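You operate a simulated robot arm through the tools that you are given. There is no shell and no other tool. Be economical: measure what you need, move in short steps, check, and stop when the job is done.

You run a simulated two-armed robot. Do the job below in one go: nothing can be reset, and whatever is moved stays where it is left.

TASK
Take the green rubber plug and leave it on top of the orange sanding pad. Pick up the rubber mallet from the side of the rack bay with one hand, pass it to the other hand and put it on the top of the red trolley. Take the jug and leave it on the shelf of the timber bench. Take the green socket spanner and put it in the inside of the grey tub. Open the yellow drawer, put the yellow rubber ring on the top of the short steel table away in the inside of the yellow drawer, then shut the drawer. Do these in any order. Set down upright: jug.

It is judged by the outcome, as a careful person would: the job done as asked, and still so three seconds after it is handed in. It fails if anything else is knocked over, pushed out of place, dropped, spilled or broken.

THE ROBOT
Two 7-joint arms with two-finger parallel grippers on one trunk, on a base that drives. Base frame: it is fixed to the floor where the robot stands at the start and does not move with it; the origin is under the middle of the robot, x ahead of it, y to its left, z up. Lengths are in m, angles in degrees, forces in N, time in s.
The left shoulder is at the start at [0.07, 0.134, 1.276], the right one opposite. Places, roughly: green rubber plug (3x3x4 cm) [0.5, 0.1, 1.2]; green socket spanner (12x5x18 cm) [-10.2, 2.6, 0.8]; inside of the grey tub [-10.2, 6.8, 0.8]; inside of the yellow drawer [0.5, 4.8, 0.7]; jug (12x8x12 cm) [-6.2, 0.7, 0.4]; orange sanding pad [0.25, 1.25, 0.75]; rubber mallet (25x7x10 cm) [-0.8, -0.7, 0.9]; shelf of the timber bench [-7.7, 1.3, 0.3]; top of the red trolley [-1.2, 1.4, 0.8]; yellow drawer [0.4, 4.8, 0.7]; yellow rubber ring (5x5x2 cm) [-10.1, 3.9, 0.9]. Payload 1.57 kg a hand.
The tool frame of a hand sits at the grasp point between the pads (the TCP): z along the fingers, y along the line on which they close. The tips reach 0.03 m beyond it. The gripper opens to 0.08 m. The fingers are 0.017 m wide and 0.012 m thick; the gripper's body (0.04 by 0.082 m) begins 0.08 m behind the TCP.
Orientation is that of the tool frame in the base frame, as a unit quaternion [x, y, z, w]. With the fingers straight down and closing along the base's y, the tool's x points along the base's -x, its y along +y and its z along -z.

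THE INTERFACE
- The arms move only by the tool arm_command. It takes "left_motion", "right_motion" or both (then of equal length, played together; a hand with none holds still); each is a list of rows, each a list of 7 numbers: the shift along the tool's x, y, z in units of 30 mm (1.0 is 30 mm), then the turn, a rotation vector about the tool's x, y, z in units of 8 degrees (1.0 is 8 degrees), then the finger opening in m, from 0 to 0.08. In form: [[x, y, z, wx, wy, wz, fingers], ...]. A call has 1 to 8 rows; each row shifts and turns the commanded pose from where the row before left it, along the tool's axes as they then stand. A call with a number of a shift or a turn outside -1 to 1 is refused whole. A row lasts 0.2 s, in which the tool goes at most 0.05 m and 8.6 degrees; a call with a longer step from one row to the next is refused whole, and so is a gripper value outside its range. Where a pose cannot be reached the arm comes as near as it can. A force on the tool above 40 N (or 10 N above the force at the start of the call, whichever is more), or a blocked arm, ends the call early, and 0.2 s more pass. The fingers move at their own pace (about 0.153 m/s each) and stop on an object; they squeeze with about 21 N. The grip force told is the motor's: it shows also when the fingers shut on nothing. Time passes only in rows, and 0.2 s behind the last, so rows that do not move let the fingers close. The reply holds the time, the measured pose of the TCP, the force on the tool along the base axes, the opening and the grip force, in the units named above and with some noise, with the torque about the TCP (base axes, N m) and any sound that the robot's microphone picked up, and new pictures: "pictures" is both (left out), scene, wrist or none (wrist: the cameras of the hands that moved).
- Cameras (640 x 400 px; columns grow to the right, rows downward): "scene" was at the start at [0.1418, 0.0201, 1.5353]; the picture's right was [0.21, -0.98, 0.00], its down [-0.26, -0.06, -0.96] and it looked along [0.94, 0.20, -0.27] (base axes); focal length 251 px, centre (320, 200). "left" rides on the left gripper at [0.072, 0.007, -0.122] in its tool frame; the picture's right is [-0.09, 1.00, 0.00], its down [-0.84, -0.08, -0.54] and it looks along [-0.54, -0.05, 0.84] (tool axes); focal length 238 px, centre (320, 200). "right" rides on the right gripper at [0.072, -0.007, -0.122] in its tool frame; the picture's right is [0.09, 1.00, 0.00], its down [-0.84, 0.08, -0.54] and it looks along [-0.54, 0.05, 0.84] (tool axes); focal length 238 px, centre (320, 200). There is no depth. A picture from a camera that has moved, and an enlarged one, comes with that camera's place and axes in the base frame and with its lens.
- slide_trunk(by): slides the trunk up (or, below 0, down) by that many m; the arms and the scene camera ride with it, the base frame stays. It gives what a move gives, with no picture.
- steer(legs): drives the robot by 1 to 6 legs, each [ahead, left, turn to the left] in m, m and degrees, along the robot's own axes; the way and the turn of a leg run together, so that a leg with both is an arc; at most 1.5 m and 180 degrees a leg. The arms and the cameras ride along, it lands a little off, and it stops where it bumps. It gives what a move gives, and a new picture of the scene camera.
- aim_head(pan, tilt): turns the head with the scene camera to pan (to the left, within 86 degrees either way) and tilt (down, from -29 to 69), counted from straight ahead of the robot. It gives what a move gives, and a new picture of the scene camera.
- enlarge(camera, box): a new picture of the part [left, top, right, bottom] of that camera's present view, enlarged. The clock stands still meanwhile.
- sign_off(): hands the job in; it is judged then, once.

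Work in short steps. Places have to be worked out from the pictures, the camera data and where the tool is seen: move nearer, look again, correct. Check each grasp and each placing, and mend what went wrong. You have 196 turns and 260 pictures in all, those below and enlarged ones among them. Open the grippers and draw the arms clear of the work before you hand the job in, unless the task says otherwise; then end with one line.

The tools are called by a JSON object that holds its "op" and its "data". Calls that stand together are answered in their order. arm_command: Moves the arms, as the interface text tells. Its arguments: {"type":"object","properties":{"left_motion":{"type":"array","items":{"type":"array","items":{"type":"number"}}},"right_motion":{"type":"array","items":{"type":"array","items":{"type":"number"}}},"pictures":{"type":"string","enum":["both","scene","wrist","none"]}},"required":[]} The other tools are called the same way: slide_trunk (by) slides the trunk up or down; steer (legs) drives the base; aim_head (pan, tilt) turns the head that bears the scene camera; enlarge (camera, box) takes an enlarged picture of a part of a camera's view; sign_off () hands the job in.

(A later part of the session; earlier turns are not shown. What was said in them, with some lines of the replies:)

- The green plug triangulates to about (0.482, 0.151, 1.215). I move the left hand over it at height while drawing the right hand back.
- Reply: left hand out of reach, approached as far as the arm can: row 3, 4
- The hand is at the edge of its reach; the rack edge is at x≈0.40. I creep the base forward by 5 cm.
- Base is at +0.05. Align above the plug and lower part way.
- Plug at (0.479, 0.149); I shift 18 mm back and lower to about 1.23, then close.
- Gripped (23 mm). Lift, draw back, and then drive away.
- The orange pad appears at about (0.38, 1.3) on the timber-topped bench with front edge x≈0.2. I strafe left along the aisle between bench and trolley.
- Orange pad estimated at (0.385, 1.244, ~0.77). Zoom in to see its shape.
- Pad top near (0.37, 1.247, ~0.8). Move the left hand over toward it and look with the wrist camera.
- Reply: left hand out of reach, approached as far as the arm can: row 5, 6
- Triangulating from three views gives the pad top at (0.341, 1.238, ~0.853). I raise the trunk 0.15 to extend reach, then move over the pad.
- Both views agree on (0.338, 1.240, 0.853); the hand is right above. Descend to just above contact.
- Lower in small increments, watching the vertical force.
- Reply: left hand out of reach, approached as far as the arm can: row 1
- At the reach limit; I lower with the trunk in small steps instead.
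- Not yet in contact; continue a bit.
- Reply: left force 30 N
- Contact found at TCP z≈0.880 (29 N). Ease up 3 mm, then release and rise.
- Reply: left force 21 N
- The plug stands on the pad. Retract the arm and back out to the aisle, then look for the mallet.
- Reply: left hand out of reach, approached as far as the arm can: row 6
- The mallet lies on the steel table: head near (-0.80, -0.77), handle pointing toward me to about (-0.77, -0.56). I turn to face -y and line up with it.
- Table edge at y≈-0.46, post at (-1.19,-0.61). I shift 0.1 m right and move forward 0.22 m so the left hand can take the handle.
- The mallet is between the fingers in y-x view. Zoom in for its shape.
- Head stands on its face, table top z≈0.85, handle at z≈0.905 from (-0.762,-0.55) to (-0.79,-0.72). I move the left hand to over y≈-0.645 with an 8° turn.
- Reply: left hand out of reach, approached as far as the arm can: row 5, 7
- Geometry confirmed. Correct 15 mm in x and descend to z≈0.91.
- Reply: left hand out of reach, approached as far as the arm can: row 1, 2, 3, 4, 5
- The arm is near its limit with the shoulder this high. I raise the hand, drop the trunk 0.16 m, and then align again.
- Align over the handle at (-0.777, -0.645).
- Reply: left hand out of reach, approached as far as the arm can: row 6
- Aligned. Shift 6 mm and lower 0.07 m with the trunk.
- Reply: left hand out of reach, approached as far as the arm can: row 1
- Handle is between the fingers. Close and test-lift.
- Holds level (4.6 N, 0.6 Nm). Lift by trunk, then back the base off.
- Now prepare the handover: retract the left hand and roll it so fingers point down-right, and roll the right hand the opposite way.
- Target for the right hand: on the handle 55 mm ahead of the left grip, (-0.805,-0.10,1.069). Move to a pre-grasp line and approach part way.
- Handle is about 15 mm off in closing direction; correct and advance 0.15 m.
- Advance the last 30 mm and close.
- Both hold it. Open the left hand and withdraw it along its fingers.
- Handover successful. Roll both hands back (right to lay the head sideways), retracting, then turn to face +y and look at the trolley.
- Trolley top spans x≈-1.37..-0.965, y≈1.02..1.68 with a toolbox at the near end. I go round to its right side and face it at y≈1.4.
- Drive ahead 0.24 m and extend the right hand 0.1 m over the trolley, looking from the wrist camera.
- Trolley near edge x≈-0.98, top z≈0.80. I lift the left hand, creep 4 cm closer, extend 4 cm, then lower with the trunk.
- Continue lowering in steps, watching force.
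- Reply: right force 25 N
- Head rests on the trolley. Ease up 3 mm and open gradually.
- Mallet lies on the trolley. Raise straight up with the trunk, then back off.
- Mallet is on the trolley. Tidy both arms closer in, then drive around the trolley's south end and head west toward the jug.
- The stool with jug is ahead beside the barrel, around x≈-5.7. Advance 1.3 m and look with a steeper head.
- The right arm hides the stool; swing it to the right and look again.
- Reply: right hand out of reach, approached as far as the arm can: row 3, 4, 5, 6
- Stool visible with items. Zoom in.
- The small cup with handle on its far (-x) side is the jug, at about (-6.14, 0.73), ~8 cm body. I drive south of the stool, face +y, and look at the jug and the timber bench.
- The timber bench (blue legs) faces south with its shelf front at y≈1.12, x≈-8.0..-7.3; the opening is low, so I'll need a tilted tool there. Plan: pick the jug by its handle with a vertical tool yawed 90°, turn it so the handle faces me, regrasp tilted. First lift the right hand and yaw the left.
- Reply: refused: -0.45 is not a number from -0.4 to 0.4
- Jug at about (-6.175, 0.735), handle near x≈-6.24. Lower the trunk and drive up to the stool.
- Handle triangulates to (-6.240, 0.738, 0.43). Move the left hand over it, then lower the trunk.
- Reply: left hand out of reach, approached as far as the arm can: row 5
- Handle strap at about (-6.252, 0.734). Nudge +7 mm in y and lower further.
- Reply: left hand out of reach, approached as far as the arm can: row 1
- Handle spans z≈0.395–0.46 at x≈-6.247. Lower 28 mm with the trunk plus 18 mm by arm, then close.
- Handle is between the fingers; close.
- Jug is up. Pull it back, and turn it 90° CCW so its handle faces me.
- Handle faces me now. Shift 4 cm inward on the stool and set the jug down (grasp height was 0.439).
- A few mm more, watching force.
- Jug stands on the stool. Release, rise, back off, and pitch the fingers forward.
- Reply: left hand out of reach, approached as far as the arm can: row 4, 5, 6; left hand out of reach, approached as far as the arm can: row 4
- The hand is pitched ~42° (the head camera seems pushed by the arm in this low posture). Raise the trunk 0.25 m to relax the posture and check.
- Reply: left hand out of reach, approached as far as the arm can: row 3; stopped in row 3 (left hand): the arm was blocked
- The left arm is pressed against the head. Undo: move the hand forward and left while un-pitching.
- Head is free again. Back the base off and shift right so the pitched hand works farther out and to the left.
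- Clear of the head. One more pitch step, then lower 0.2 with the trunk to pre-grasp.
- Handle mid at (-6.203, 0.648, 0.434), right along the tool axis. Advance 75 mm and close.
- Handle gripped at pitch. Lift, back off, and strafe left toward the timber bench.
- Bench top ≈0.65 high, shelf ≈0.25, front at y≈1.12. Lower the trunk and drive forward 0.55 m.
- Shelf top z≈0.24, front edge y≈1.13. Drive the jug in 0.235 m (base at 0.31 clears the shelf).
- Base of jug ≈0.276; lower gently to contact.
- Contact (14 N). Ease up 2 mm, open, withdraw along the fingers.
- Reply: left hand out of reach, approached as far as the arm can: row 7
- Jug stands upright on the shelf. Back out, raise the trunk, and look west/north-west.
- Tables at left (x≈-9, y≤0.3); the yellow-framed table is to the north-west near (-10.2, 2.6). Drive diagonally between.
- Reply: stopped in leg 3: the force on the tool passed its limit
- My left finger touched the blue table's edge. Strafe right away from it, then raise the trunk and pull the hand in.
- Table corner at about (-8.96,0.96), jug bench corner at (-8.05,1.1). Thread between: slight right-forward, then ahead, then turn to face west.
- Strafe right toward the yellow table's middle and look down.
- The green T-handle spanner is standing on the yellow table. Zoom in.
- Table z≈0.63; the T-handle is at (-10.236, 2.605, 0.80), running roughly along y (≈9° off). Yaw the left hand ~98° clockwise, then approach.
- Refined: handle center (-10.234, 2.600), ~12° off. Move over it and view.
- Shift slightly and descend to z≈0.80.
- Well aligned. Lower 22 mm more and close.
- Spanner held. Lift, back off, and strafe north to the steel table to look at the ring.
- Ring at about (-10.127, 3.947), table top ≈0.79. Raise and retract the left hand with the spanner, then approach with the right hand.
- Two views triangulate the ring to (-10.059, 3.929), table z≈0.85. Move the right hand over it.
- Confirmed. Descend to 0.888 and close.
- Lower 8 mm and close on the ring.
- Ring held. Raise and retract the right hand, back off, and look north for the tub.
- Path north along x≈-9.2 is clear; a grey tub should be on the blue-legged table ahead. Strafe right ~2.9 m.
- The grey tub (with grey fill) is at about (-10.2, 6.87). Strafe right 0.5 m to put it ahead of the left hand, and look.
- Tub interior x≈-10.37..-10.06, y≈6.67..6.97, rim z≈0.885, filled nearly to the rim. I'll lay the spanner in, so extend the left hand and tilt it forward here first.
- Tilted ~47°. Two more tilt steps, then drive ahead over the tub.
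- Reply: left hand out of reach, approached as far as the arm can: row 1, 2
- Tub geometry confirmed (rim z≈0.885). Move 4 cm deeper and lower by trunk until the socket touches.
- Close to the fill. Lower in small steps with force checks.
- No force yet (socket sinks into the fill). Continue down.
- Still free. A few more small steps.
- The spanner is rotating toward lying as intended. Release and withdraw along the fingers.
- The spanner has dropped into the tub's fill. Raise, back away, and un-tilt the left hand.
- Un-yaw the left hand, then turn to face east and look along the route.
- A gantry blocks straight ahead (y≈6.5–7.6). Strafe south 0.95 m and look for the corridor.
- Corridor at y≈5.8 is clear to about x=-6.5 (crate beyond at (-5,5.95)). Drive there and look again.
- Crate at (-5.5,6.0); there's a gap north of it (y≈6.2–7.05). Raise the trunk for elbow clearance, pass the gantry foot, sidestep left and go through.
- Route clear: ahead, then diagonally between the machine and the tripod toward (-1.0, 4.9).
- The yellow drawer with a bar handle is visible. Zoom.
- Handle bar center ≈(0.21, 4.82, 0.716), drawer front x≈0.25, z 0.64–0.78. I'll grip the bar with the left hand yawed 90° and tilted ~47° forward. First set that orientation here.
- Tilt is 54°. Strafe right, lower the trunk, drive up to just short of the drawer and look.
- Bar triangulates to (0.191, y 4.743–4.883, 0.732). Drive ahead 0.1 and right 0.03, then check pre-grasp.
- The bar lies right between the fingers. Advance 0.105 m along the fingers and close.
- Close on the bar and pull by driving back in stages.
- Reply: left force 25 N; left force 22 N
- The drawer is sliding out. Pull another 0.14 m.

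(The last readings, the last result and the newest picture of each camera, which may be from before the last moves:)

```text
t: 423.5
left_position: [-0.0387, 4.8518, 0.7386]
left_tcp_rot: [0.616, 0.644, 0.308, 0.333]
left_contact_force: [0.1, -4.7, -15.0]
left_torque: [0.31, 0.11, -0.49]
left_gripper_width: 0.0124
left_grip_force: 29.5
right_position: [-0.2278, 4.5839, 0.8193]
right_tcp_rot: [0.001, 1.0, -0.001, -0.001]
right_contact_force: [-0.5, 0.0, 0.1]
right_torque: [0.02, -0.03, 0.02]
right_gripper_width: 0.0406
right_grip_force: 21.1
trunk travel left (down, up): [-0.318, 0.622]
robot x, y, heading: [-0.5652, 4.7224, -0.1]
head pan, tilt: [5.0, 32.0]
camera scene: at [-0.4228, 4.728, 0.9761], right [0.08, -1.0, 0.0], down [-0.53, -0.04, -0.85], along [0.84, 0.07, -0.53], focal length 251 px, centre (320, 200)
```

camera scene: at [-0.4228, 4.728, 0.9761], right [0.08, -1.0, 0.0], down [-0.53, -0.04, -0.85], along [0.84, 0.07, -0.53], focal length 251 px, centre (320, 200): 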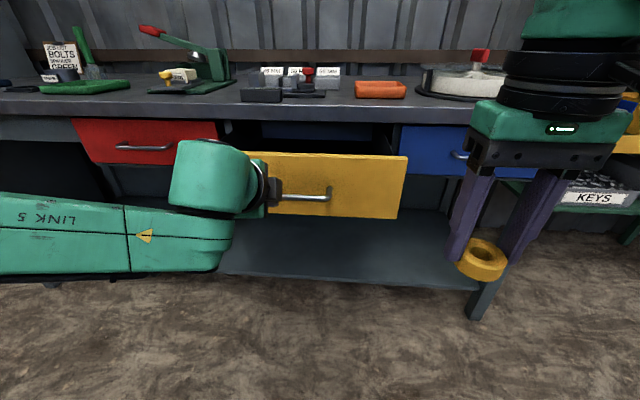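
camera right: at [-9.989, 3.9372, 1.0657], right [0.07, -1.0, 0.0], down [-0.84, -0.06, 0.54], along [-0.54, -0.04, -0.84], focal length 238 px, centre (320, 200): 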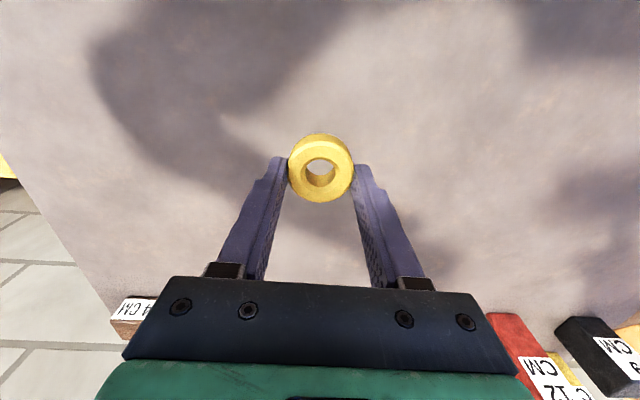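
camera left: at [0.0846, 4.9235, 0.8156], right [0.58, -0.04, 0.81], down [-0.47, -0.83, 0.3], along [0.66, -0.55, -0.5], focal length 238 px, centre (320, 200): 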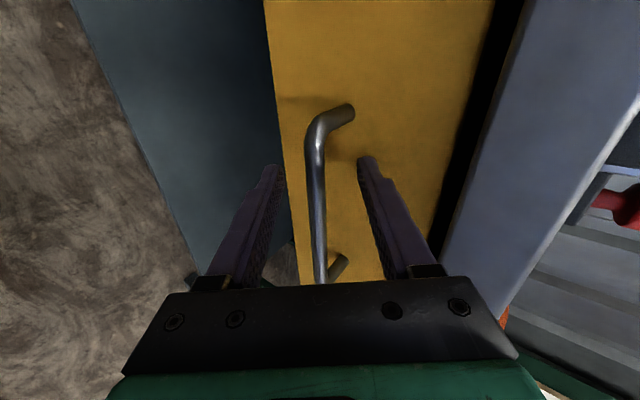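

Drawer is open ~22 cm. Release the handle, withdraw, raise the trunk, and move the left hand aside.

{"op": "arm_command", "data": {"left_motion": [[0, 0, 0, 0, 0, 0, 0.03], [0, 0, 0, 0, 0, 0, 0.06], [0, 0, 0, 0, 0, 0, 0.06], [0, 0, -0.8, 0, 0, 0, 0.06], [0, 0, -0.9, 0, 0, 0, 0.06], [0, 0, -0.9, 0, 0, 0, 0.06], [0, 0, -0.6, 0, 0, 0, 0.06]], "pictures": "none"}}

{"op": "slide_trunk", "data": {"by": 0.22}}

{"op": "arm_command", "data": {"left_motion": [[1, 0, 0, 0, 0, 0, 0.06], [1, 0, 0, 0, 0, 0, 0.06], [1, 0, 0, 0, 0, 0, 0.06]], "pictures": "scene"}}

```text
t: 425.1
left_position: [-0.1194, 4.8542, 0.7963]
left_tcp_rot: [0.615, 0.645, 0.308, 0.333]
left_contact_force: [0.3, 0.3, -0.4]
left_torque: [0.0, 0.03, 0.0]
left_gripper_width: 0.0597
left_grip_force: 0.2
right_position: [-0.2283, 4.5852, 0.8208]
right_tcp_rot: [0.0, 1.0, 0.0, 0.002]
right_contact_force: [0.7, 0.2, -0.7]
right_torque: [0.02, -0.01, 0.03]
right_gripper_width: 0.0408
right_grip_force: 20.8
trunk travel left (down, up): [-0.318, 0.622]
robot x, y, heading: [-0.5657, 4.7217, -0.2]
head pan, tilt: [5.0, 32.0]
```

```text
t: 427.4
left_position: [-0.118, 4.8537, 1.0172]
left_tcp_rot: [0.615, 0.645, 0.308, 0.333]
left_contact_force: [0.0, -0.4, -0.2]
left_torque: [-0.01, -0.01, -0.01]
left_gripper_width: 0.0599
left_grip_force: 0.0
right_position: [-0.2279, 4.5849, 1.0397]
right_tcp_rot: [0.0, 1.0, 0.0, 0.001]
right_contact_force: [-1.0, -0.4, 0.1]
right_torque: [-0.04, 0.0, 0.03]
right_gripper_width: 0.0406
right_grip_force: 21.2
trunk travel left (down, up): [-0.538, 0.402]
robot x, y, heading: [-0.5649, 4.7176, -0.1]
head pan, tilt: [5.0, 32.0]
```

```text
t: 428.2
left_position: [-0.118, 4.8738, 1.0151]
left_tcp_rot: [0.615, 0.645, 0.308, 0.333]
left_contact_force: [0.0, 0.1, 0.1]
left_torque: [-0.03, 0.03, -0.06]
left_gripper_width: 0.0598
left_grip_force: 0.0
left hand out of reach, approached as far as the arm can: row 1, 2, 3
right_position: [-0.2277, 4.5846, 1.0406]
right_tcp_rot: [0.001, 1.0, 0.0, 0.001]
right_contact_force: [-0.2, 0.4, 0.2]
right_torque: [0.0, 0.01, 0.0]
right_gripper_width: 0.0408
right_grip_force: 21.4
trunk travel left (down, up): [-0.538, 0.402]
robot x, y, heading: [-0.5643, 4.7202, -0.0]
head pan, tilt: [5.0, 32.0]
camera scene: at [-0.4244, 4.7291, 1.1964], right [0.08, -1.0, 0.0], down [-0.53, -0.05, -0.85], along [0.84, 0.07, -0.53], focal length 251 px, centre (320, 200)
```

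scene: 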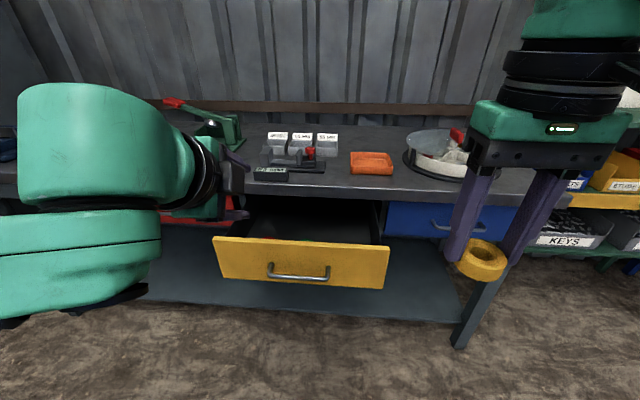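

Drive ahead 0.245 and left 0.1 so the right hand is over the open drawer, then extend.

{"op": "steer", "data": {"legs": [[0.245, 0.1, 0]]}}

{"op": "arm_command", "data": {"right_motion": [[-0.9, 0, 0, 0, 0, 0, 0], [-0.9, 0, 0, 0, 0, 0, 0], [-0.9, 0.2, 0, 0, 0, 0, 0], [-0.9, 0.2, 0, 0, 0, 0, 0], [0, 0, 1, 0, 0, 0, 0], [0, 0, 1, 0, 0, 0, 0], [0, 0, 1, 0, 0, 0, 0], [0, 0, 0, 0, 0, 0, 0]], "pictures": "both"}}

```text
t: 430.1
left_position: [0.1265, 4.973, 1.0154]
left_tcp_rot: [0.615, 0.645, 0.307, 0.333]
left_contact_force: [0.1, -0.6, -0.1]
left_torque: [0.01, -0.01, 0.01]
left_gripper_width: 0.0601
left_grip_force: 0.1
right_position: [0.0164, 4.6859, 1.0396]
right_tcp_rot: [0.0, 1.0, 0.0, 0.001]
right_contact_force: [1.2, 0.5, -0.3]
right_torque: [-0.02, 0.03, -0.01]
right_gripper_width: 0.0408
right_grip_force: 20.8
trunk travel left (down, up): [-0.538, 0.402]
robot x, y, heading: [-0.3161, 4.8235, -0.0]
head pan, tilt: [5.0, 32.0]
camera scene: at [-0.18, 4.8292, 1.1964], right [0.08, -1.0, 0.0], down [-0.53, -0.04, -0.85], along [0.84, 0.07, -0.53], focal length 251 px, centre (320, 200)
```

scene: 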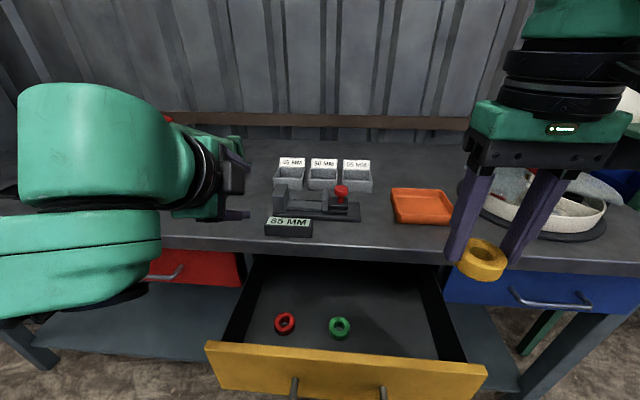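

```text
t: 431.9
left_position: [0.1255, 4.9738, 1.0164]
left_tcp_rot: [0.615, 0.645, 0.308, 0.333]
left_contact_force: [-0.3, 0.2, 0.3]
left_torque: [-0.02, 0.01, 0.01]
left_gripper_width: 0.06
left_grip_force: 0.1
right_position: [0.1237, 4.6965, 0.9494]
right_tcp_rot: [0.001, 1.0, 0.001, 0.002]
right_contact_force: [-0.1, 1.0, 0.8]
right_torque: [0.0, -0.02, -0.01]
right_gripper_width: 0.0408
right_grip_force: 20.6
trunk travel left (down, up): [-0.538, 0.402]
robot x, y, heading: [-0.3176, 4.8228, -0.2]
head pan, tilt: [5.0, 32.0]
camera scene: at [-0.1805, 4.8294, 1.1965], right [0.08, -1.0, 0.0], down [-0.53, -0.04, -0.85], along [0.85, 0.07, -0.53], focal length 251 px, centre (320, 200)
camera right: at [0.0512, 4.6901, 1.0702], right [-0.09, 1.0, 0.0], down [0.84, 0.08, 0.54], along [0.54, 0.05, -0.84], focal length 238 px, centre (320, 200)
```

scene: 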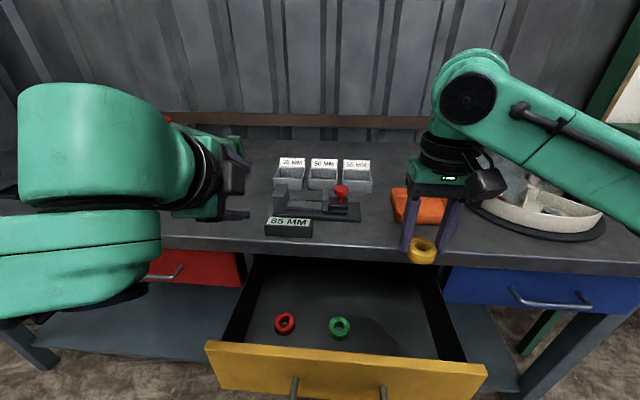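
right: 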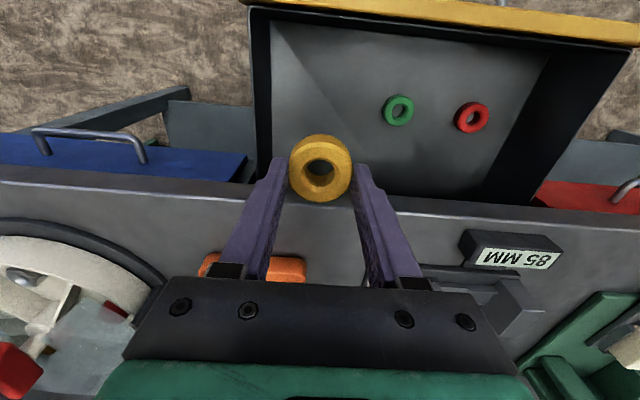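

Aim for (0.125, 4.71), beside the green ring. Descend 0.14 with the arm, then the trunk.

{"op": "arm_command", "data": {"right_motion": [[0, 0.4, 1, 0, 0, 0, 0], [0, 0, 1, 0, 0, 0, 0], [0, 0, 1, 0, 0, 0, 0], [0, 0, 1, 0, 0, 0, 0], [0, 0, 0.6, 0, 0, 0, 0], [0, 0, 0, 0, 0, 0, 0]], "pictures": "none"}}

{"op": "slide_trunk", "data": {"by": -0.08}}

{"op": "enlarge", "data": {"camera": "right", "box": [160, 0, 560, 300]}}

```text
t: 433.3
left_position: [0.127, 4.974, 1.0152]
left_tcp_rot: [0.615, 0.644, 0.308, 0.333]
left_contact_force: [0.9, -0.6, -0.1]
left_torque: [0.0, 0.01, -0.01]
left_gripper_width: 0.0599
left_grip_force: 0.1
right_position: [0.1243, 4.7102, 0.8124]
right_tcp_rot: [0.0, 1.0, 0.0, 0.001]
right_contact_force: [-0.4, 0.0, 0.1]
right_torque: [0.0, 0.0, 0.0]
right_gripper_width: 0.041
right_grip_force: 21.3
trunk travel left (down, up): [-0.538, 0.402]
robot x, y, heading: [-0.3198, 4.8199, -0.2]
head pan, tilt: [5.0, 32.0]
```

```text
t: 434.5
left_position: [0.1257, 4.973, 0.9359]
left_tcp_rot: [0.615, 0.644, 0.309, 0.333]
left_contact_force: [1.0, -0.5, 0.1]
left_torque: [0.0, 0.0, 0.02]
left_gripper_width: 0.0603
left_grip_force: 0.1
right_position: [0.1241, 4.7088, 0.7305]
right_tcp_rot: [0.0, 1.0, 0.0, 0.001]
right_contact_force: [0.7, 0.4, 0.0]
right_torque: [-0.04, 0.01, 0.01]
right_gripper_width: 0.0409
right_grip_force: 21.5
trunk travel left (down, up): [-0.458, 0.482]
robot x, y, heading: [-0.3205, 4.8214, -0.2]
head pan, tilt: [5.0, 32.0]
```

```text
1.33 times, centred on (360, 150) of right
camera zoom: at [0.0513, 4.7029, 0.8532], right [-0.09, 1.0, 0.0], down [0.84, 0.08, 0.54], along [0.54, 0.05, -0.84], focal length 318 px, centre (267, 267)
```

zoom: 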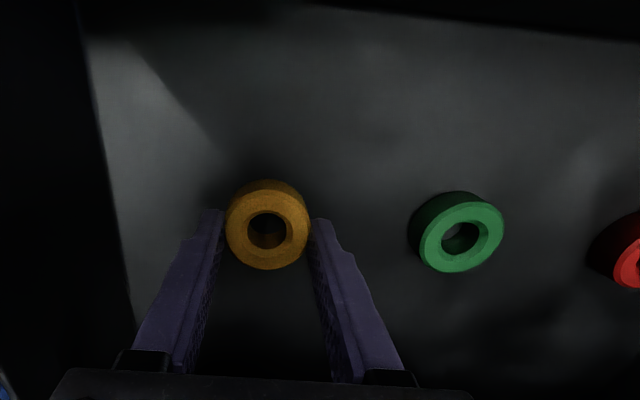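

Close to the drawer floor. Lower in small steps.

{"op": "slide_trunk", "data": {"by": -0.008}}

{"op": "slide_trunk", "data": {"by": -0.008}}

```text
t: 435.0
left_position: [0.126, 4.9746, 0.9266]
left_tcp_rot: [0.615, 0.645, 0.308, 0.333]
left_contact_force: [-0.7, -0.7, -0.3]
left_torque: [0.0, 0.01, -0.03]
left_gripper_width: 0.0601
left_grip_force: 0.0
right_position: [0.125, 4.7101, 0.7238]
right_tcp_rot: [0.0, 1.0, 0.0, 0.0]
right_contact_force: [1.1, 0.1, -0.2]
right_torque: [-0.01, 0.01, 0.02]
right_gripper_width: 0.0411
right_grip_force: 21.0
trunk travel left (down, up): [-0.45, 0.49]
robot x, y, heading: [-0.3179, 4.822, -0.3]
head pan, tilt: [5.0, 32.0]
```

```text
t: 435.6
left_position: [0.1241, 4.9739, 0.9214]
left_tcp_rot: [0.615, 0.644, 0.309, 0.335]
left_contact_force: [-0.8, 0.7, 0.1]
left_torque: [0.0, -0.01, -0.01]
left_gripper_width: 0.0599
left_grip_force: 0.0
right_position: [0.1237, 4.7093, 0.7182]
right_tcp_rot: [0.001, 1.0, 0.001, 0.005]
right_contact_force: [2.2, -2.6, 27.8]
right_torque: [-0.07, 0.12, 0.01]
right_gripper_width: 0.0409
right_grip_force: 20.5
trunk travel left (down, up): [-0.442, 0.498]
robot x, y, heading: [-0.3198, 4.8246, -0.1]
head pan, tilt: [5.0, 32.0]
```

Floor contact (28 N). Ease up 3 mm, release, rise.

{"op": "slide_trunk", "data": {"by": 0.004}}

{"op": "arm_command", "data": {"right_motion": [[0, 0, 0, 0, 0, 0, 0.05], [0, 0, 0, 0, 0, 0, 0.06], [0, 0, 0, 0, 0, 0, 0.06], [0, 0, -0.8, 0, 0, 0, 0.06], [0, 0, -1, 0, 0, 0, 0.06]], "pictures": "none"}}

{"op": "slide_trunk", "data": {"by": 0.2}}

{"op": "enlarge", "data": {"camera": "right", "box": [160, 0, 560, 300]}}

```text
t: 436.1
left_position: [0.1255, 4.9737, 0.9242]
left_tcp_rot: [0.616, 0.644, 0.309, 0.333]
left_contact_force: [0.2, 0.1, -0.8]
left_torque: [0.01, -0.05, 0.01]
left_gripper_width: 0.06
left_grip_force: 0.1
right_position: [0.1228, 4.7096, 0.7196]
right_tcp_rot: [0.0, 1.0, 0.0, 0.001]
right_contact_force: [-1.8, -1.7, 11.1]
right_torque: [-0.02, 0.05, -0.01]
right_gripper_width: 0.0407
right_grip_force: 20.9
trunk travel left (down, up): [-0.446, 0.494]
robot x, y, heading: [-0.3198, 4.8242, 0.0]
head pan, tilt: [5.0, 32.0]
```

```text
t: 437.3
left_position: [0.126, 4.9735, 0.9239]
left_tcp_rot: [0.615, 0.645, 0.308, 0.333]
left_contact_force: [-0.3, 1.4, -0.1]
left_torque: [0.01, 0.02, 0.02]
left_gripper_width: 0.0602
left_grip_force: 0.0
right_position: [0.125, 4.7079, 0.7735]
right_tcp_rot: [0.0, 1.0, 0.001, 0.0]
right_contact_force: [0.1, -0.1, 0.3]
right_torque: [-0.02, -0.02, -0.01]
right_gripper_width: 0.0601
right_grip_force: 0.1
trunk travel left (down, up): [-0.446, 0.494]
robot x, y, heading: [-0.3223, 4.8186, -0.3]
head pan, tilt: [5.0, 32.0]
```

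```text
t: 439.5
left_position: [0.1259, 4.9728, 1.1237]
left_tcp_rot: [0.615, 0.644, 0.308, 0.333]
left_contact_force: [-0.5, 0.1, 0.0]
left_torque: [-0.01, -0.05, 0.0]
left_gripper_width: 0.0597
left_grip_force: 0.2
right_position: [0.1248, 4.7087, 0.9729]
right_tcp_rot: [0.0, 1.0, 0.0, 0.001]
right_contact_force: [0.1, 0.3, -0.9]
right_torque: [0.02, -0.01, -0.04]
right_gripper_width: 0.0599
right_grip_force: 0.0
trunk travel left (down, up): [-0.646, 0.294]
robot x, y, heading: [-0.3196, 4.8226, -0.2]
head pan, tilt: [5.0, 32.0]
```

```text
1.33 times, centred on (360, 150) of right
camera zoom: at [0.0521, 4.7022, 1.0945], right [-0.09, 1.0, 0.0], down [0.84, 0.08, 0.54], along [0.54, 0.05, -0.84], focal length 318 px, centre (267, 267)
```

zoom: 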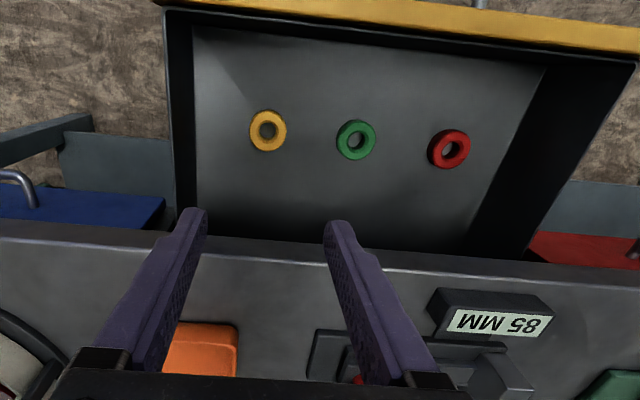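

Yellow ring sits in the drawer with the others. Back off, tuck the right hand up and back, close the left fingers for pushing the drawer shut.

{"op": "steer", "data": {"legs": [[-0.36, 0, 0]]}}

{"op": "arm_command", "data": {"left_motion": [[0, 0, 0, 0, 0, 0, 0], [0, 0, 0, 0, 0, 0, 0], [0, 0, 0, 0, 0, 0, 0], [0, 0, 0, 0, 0, 0, 0], [0, 0, 0, 0, 0, 0, 0], [0, 0, 0, 0, 0, 0, 0], [0, 0, 0, 0, 0, 0, 0]], "right_motion": [[0.6, 0, -1, 0, 0, 0, 0.06], [0.6, 0, -1, 0, 0, 0, 0.06], [0.6, 0, -1, 0, 0, 0, 0.06], [0.6, 0, -1, 0, 0, 0, 0.06], [0.6, 0, -1, 0, 0, 0, 0.06], [0.6, 0, -1, 0, 0, 0, 0.06], [0.6, 0, -1, 0, 0, 0, 0.06]], "pictures": "none"}}

{"op": "slide_trunk", "data": {"by": -0.395}}

{"op": "steer", "data": {"legs": [[0.1, -0.04, 0]]}}

```text
t: 441.8
left_position: [-0.2267, 4.9736, 1.1241]
left_tcp_rot: [0.614, 0.646, 0.308, 0.332]
left_contact_force: [1.0, -0.1, -0.6]
left_torque: [0.0, 0.0, 0.0]
left_gripper_width: 0.06
left_grip_force: 0.1
right_position: [-0.2268, 4.7113, 0.9734]
right_tcp_rot: [-0.002, 1.0, -0.001, 0.002]
right_contact_force: [0.4, -0.6, -0.8]
right_torque: [0.0, 0.0, -0.01]
right_gripper_width: 0.0603
right_grip_force: 0.1
trunk travel left (down, up): [-0.646, 0.294]
robot x, y, heading: [-0.67, 4.8249, -0.1]
head pan, tilt: [5.0, 32.0]
camera scene: at [-0.5322, 4.83, 1.3044], right [0.09, -1.0, 0.0], down [-0.53, -0.05, -0.85], along [0.84, 0.08, -0.53], focal length 251 px, centre (320, 200)
```

scene: 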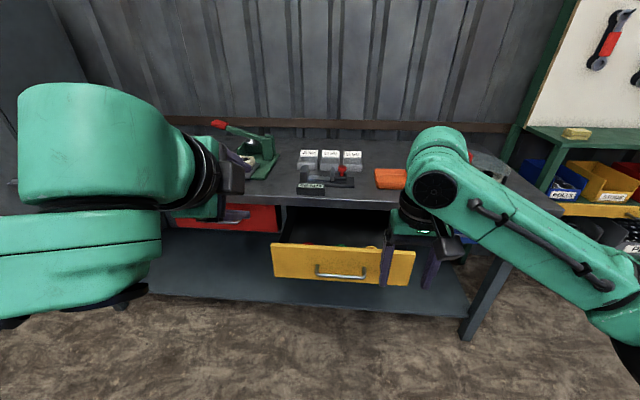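

```text
t: 443.4
left_position: [-0.2286, 4.9756, 1.1245]
left_tcp_rot: [0.615, 0.645, 0.308, 0.333]
left_contact_force: [-0.3, -0.8, -0.5]
left_torque: [-0.02, -0.01, 0.02]
left_gripper_width: 0.0
left_grip_force: 20.9
right_position: [-0.3573, 4.7093, 1.1842]
right_tcp_rot: [-0.003, 1.0, 0.0, 0.001]
right_contact_force: [-0.7, 0.4, -0.1]
right_torque: [-0.03, 0.0, 0.01]
right_gripper_width: 0.0598
right_grip_force: 0.1
trunk travel left (down, up): [-0.646, 0.294]
robot x, y, heading: [-0.6706, 4.823, -0.0]
head pan, tilt: [5.0, 32.0]
```

```text
t: 447.2
left_position: [-0.2278, 4.9769, 0.7291]
left_tcp_rot: [0.614, 0.646, 0.308, 0.332]
left_contact_force: [-0.3, -0.3, 0.1]
left_torque: [-0.01, 0.01, -0.02]
left_gripper_width: 0.0
left_grip_force: 20.7
right_position: [-0.354, 4.7107, 0.7871]
right_tcp_rot: [-0.002, 1.0, 0.0, 0.001]
right_contact_force: [0.2, 0.2, -0.2]
right_torque: [-0.02, -0.03, 0.01]
right_gripper_width: 0.0599
right_grip_force: 0.1
trunk travel left (down, up): [-0.251, 0.689]
robot x, y, heading: [-0.6728, 4.8209, 0.2]
head pan, tilt: [5.0, 32.0]
```

```text
t: 448.4
left_position: [-0.126, 4.9351, 0.728]
left_tcp_rot: [0.614, 0.646, 0.309, 0.332]
left_contact_force: [0.5, -0.5, 0.4]
left_torque: [0.01, -0.02, -0.05]
left_gripper_width: 0.0
left_grip_force: 20.7
right_position: [-0.2533, 4.671, 0.7871]
right_tcp_rot: [-0.003, 1.0, 0.0, 0.001]
right_contact_force: [-0.3, -0.3, -0.2]
right_torque: [0.03, 0.03, 0.01]
right_gripper_width: 0.06
right_grip_force: 0.1
trunk travel left (down, up): [-0.251, 0.689]
robot x, y, heading: [-0.5731, 4.7824, 0.1]
head pan, tilt: [5.0, 32.0]
camera scene: at [-0.4318, 4.79, 0.9093], right [0.09, -1.0, 0.0], down [-0.53, -0.05, -0.85], along [0.84, 0.08, -0.53], focal length 251 px, centre (320, 200)
```

scene: 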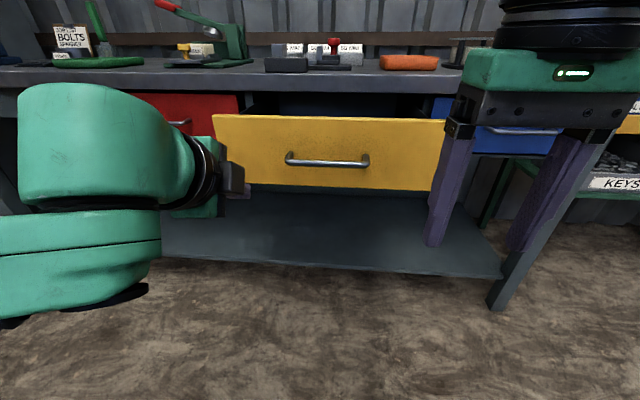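

Drive forward to push the drawer shut, in stages.

{"op": "steer", "data": {"legs": [[0.24, 0, 0]]}}

```text
t: 450.1
left_position: [0.1136, 4.9349, 0.7286]
left_tcp_rot: [0.615, 0.645, 0.308, 0.333]
left_contact_force: [0.7, -0.1, 0.2]
left_torque: [0.03, -0.01, 0.02]
left_gripper_width: 0.0
left_grip_force: 20.9
right_position: [-0.0145, 4.6695, 0.7873]
right_tcp_rot: [-0.001, 1.0, -0.001, 0.001]
right_contact_force: [-0.2, -0.5, 0.0]
right_torque: [0.0, 0.01, 0.0]
right_gripper_width: 0.0599
right_grip_force: 0.0
trunk travel left (down, up): [-0.251, 0.689]
robot x, y, heading: [-0.3349, 4.7849, -0.2]
head pan, tilt: [5.0, 32.0]
camera scene: at [-0.192, 4.79, 0.9093], right [0.09, -1.0, 0.0], down [-0.53, -0.05, -0.85], along [0.84, 0.07, -0.53], focal length 251 px, centre (320, 200)
```

scene: 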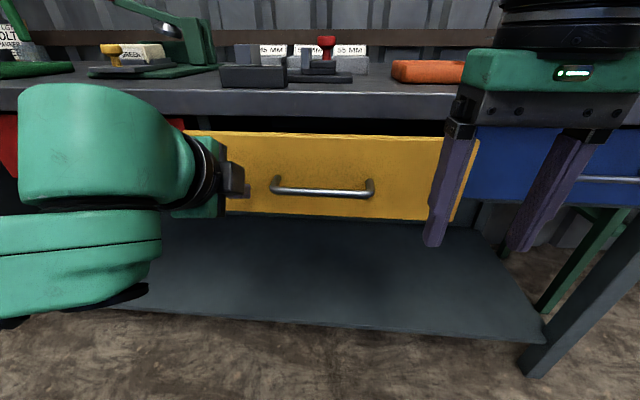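

Drawer is moving in. Continue 0.09 m more.

{"op": "steer", "data": {"legs": [[0.09, 0, 0]]}}

```text
t: 451.3
left_position: [0.1968, 4.9356, 0.7283]
left_tcp_rot: [0.615, 0.646, 0.309, 0.331]
left_contact_force: [-1.0, 1.1, -0.4]
left_torque: [-0.02, 0.01, 0.04]
left_gripper_width: 0.0001
left_grip_force: 21.2
right_position: [0.0706, 4.6711, 0.7873]
right_tcp_rot: [-0.002, 1.0, 0.0, 0.0]
right_contact_force: [-0.8, 0.1, -0.6]
right_torque: [-0.01, 0.02, 0.01]
right_gripper_width: 0.0599
right_grip_force: 0.0
trunk travel left (down, up): [-0.251, 0.689]
robot x, y, heading: [-0.2469, 4.7822, 0.0]
head pan, tilt: [5.0, 32.0]
stopped in leg 1: the force on the tool passed its limit (the readings are from after the stop); the commanded pose is now the measured one
camera scene: at [-0.1074, 4.7903, 0.9094], right [0.09, -1.0, 0.0], down [-0.53, -0.05, -0.85], along [0.84, 0.07, -0.53], focal length 251 px, centre (320, 200)
```

scene: 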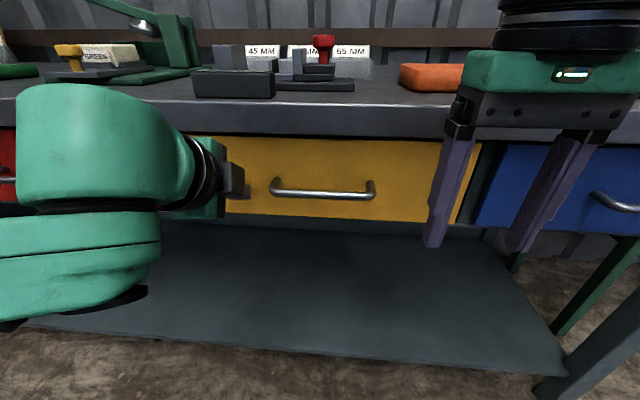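

Force limit reached — likely fully shut. Back away and inspect.

{"op": "steer", "data": {"legs": [[-0.5, 0, 0]]}}

{"op": "enlarge", "data": {"camera": "scene", "box": [150, 40, 500, 260]}}

```text
t: 454.2
left_position: [-0.3063, 4.9358, 0.7292]
left_tcp_rot: [0.613, 0.647, 0.309, 0.33]
left_contact_force: [0.2, 0.5, 0.7]
left_torque: [-0.01, -0.01, 0.01]
left_gripper_width: 0.0
left_grip_force: 21.2
right_position: [-0.4309, 4.6692, 0.7873]
right_tcp_rot: [-0.003, 1.0, 0.001, 0.0]
right_contact_force: [-0.5, -0.3, -0.1]
right_torque: [-0.01, 0.02, -0.01]
right_gripper_width: 0.06
right_grip_force: 0.1
trunk travel left (down, up): [-0.251, 0.689]
robot x, y, heading: [-0.7459, 4.7815, 0.1]
head pan, tilt: [5.0, 32.0]
camera scene: at [-0.6102, 4.7892, 0.9095], right [0.09, -1.0, 0.0], down [-0.53, -0.05, -0.85], along [0.84, 0.08, -0.53], focal length 251 px, centre (320, 200)
```

scene: 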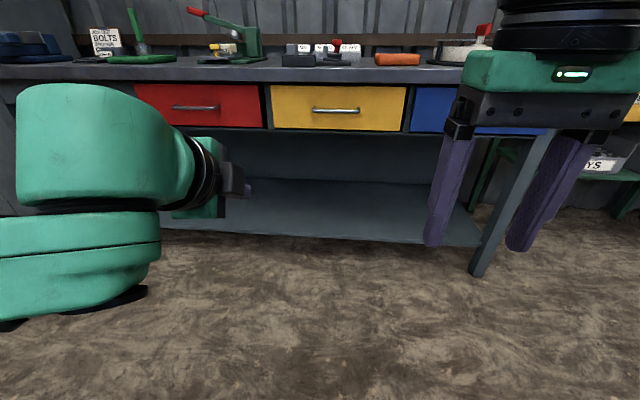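

```text
1.82 times, centred on (325, 150) of scene
camera zoom: at [-0.6102, 4.7892, 0.9095], right [0.09, -1.0, 0.0], down [-0.53, -0.05, -0.85], along [0.84, 0.08, -0.53], focal length 456 px, centre (311, 291)
```

zoom: 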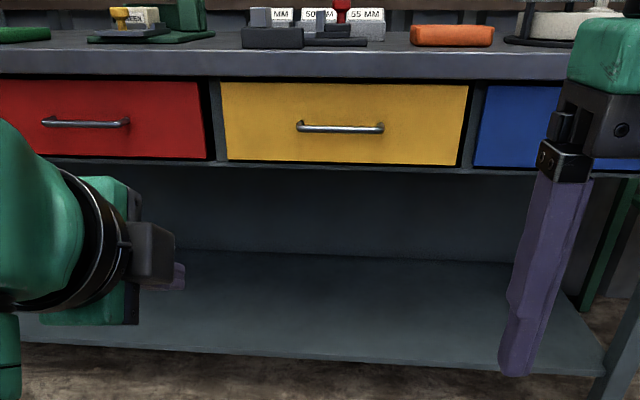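

The drawer is flush with its neighbours. Open the left gripper (arms are clear) and hand in.

{"op": "arm_command", "data": {"left_motion": [[0, 0, 0, 0, 0, 0, 0.08], [0, 0, 0, 0, 0, 0, 0.08], [0, 0, 0, 0, 0, 0, 0.08]], "right_motion": [[0, 0, 0, 0, 0, 0, 0.08], [0, 0, 0, 0, 0, 0, 0.08], [0, 0, 0, 0, 0, 0, 0.08]], "pictures": "none"}}

{"op": "sign_off", "data": {}}

```text
t: 455.1
left_position: [-0.3069, 4.9353, 0.7285]
left_tcp_rot: [0.613, 0.647, 0.31, 0.331]
left_contact_force: [-0.5, 0.0, 0.2]
left_torque: [0.02, -0.01, 0.02]
left_gripper_width: 0.0801
left_grip_force: 0.0
right_position: [-0.4299, 4.6689, 0.7863]
right_tcp_rot: [-0.004, 1.0, -0.002, 0.0]
right_contact_force: [-0.2, 0.5, 0.1]
right_torque: [-0.02, 0.0, 0.04]
right_gripper_width: 0.0799
right_grip_force: 0.1
trunk travel left (down, up): [-0.251, 0.689]
robot x, y, heading: [-0.7486, 4.7804, 0.5]
head pan, tilt: [5.0, 32.0]
```

```text
The job is handed in.
```

I handed in the job with all five tasks done, but my left finger bumped the edge of a blue table at about 20 N on the way to the spanner. The table looked undisturbed afterwards, and the spanner is out of sight in the grey tub's fill, so I couldn't check how it lies.
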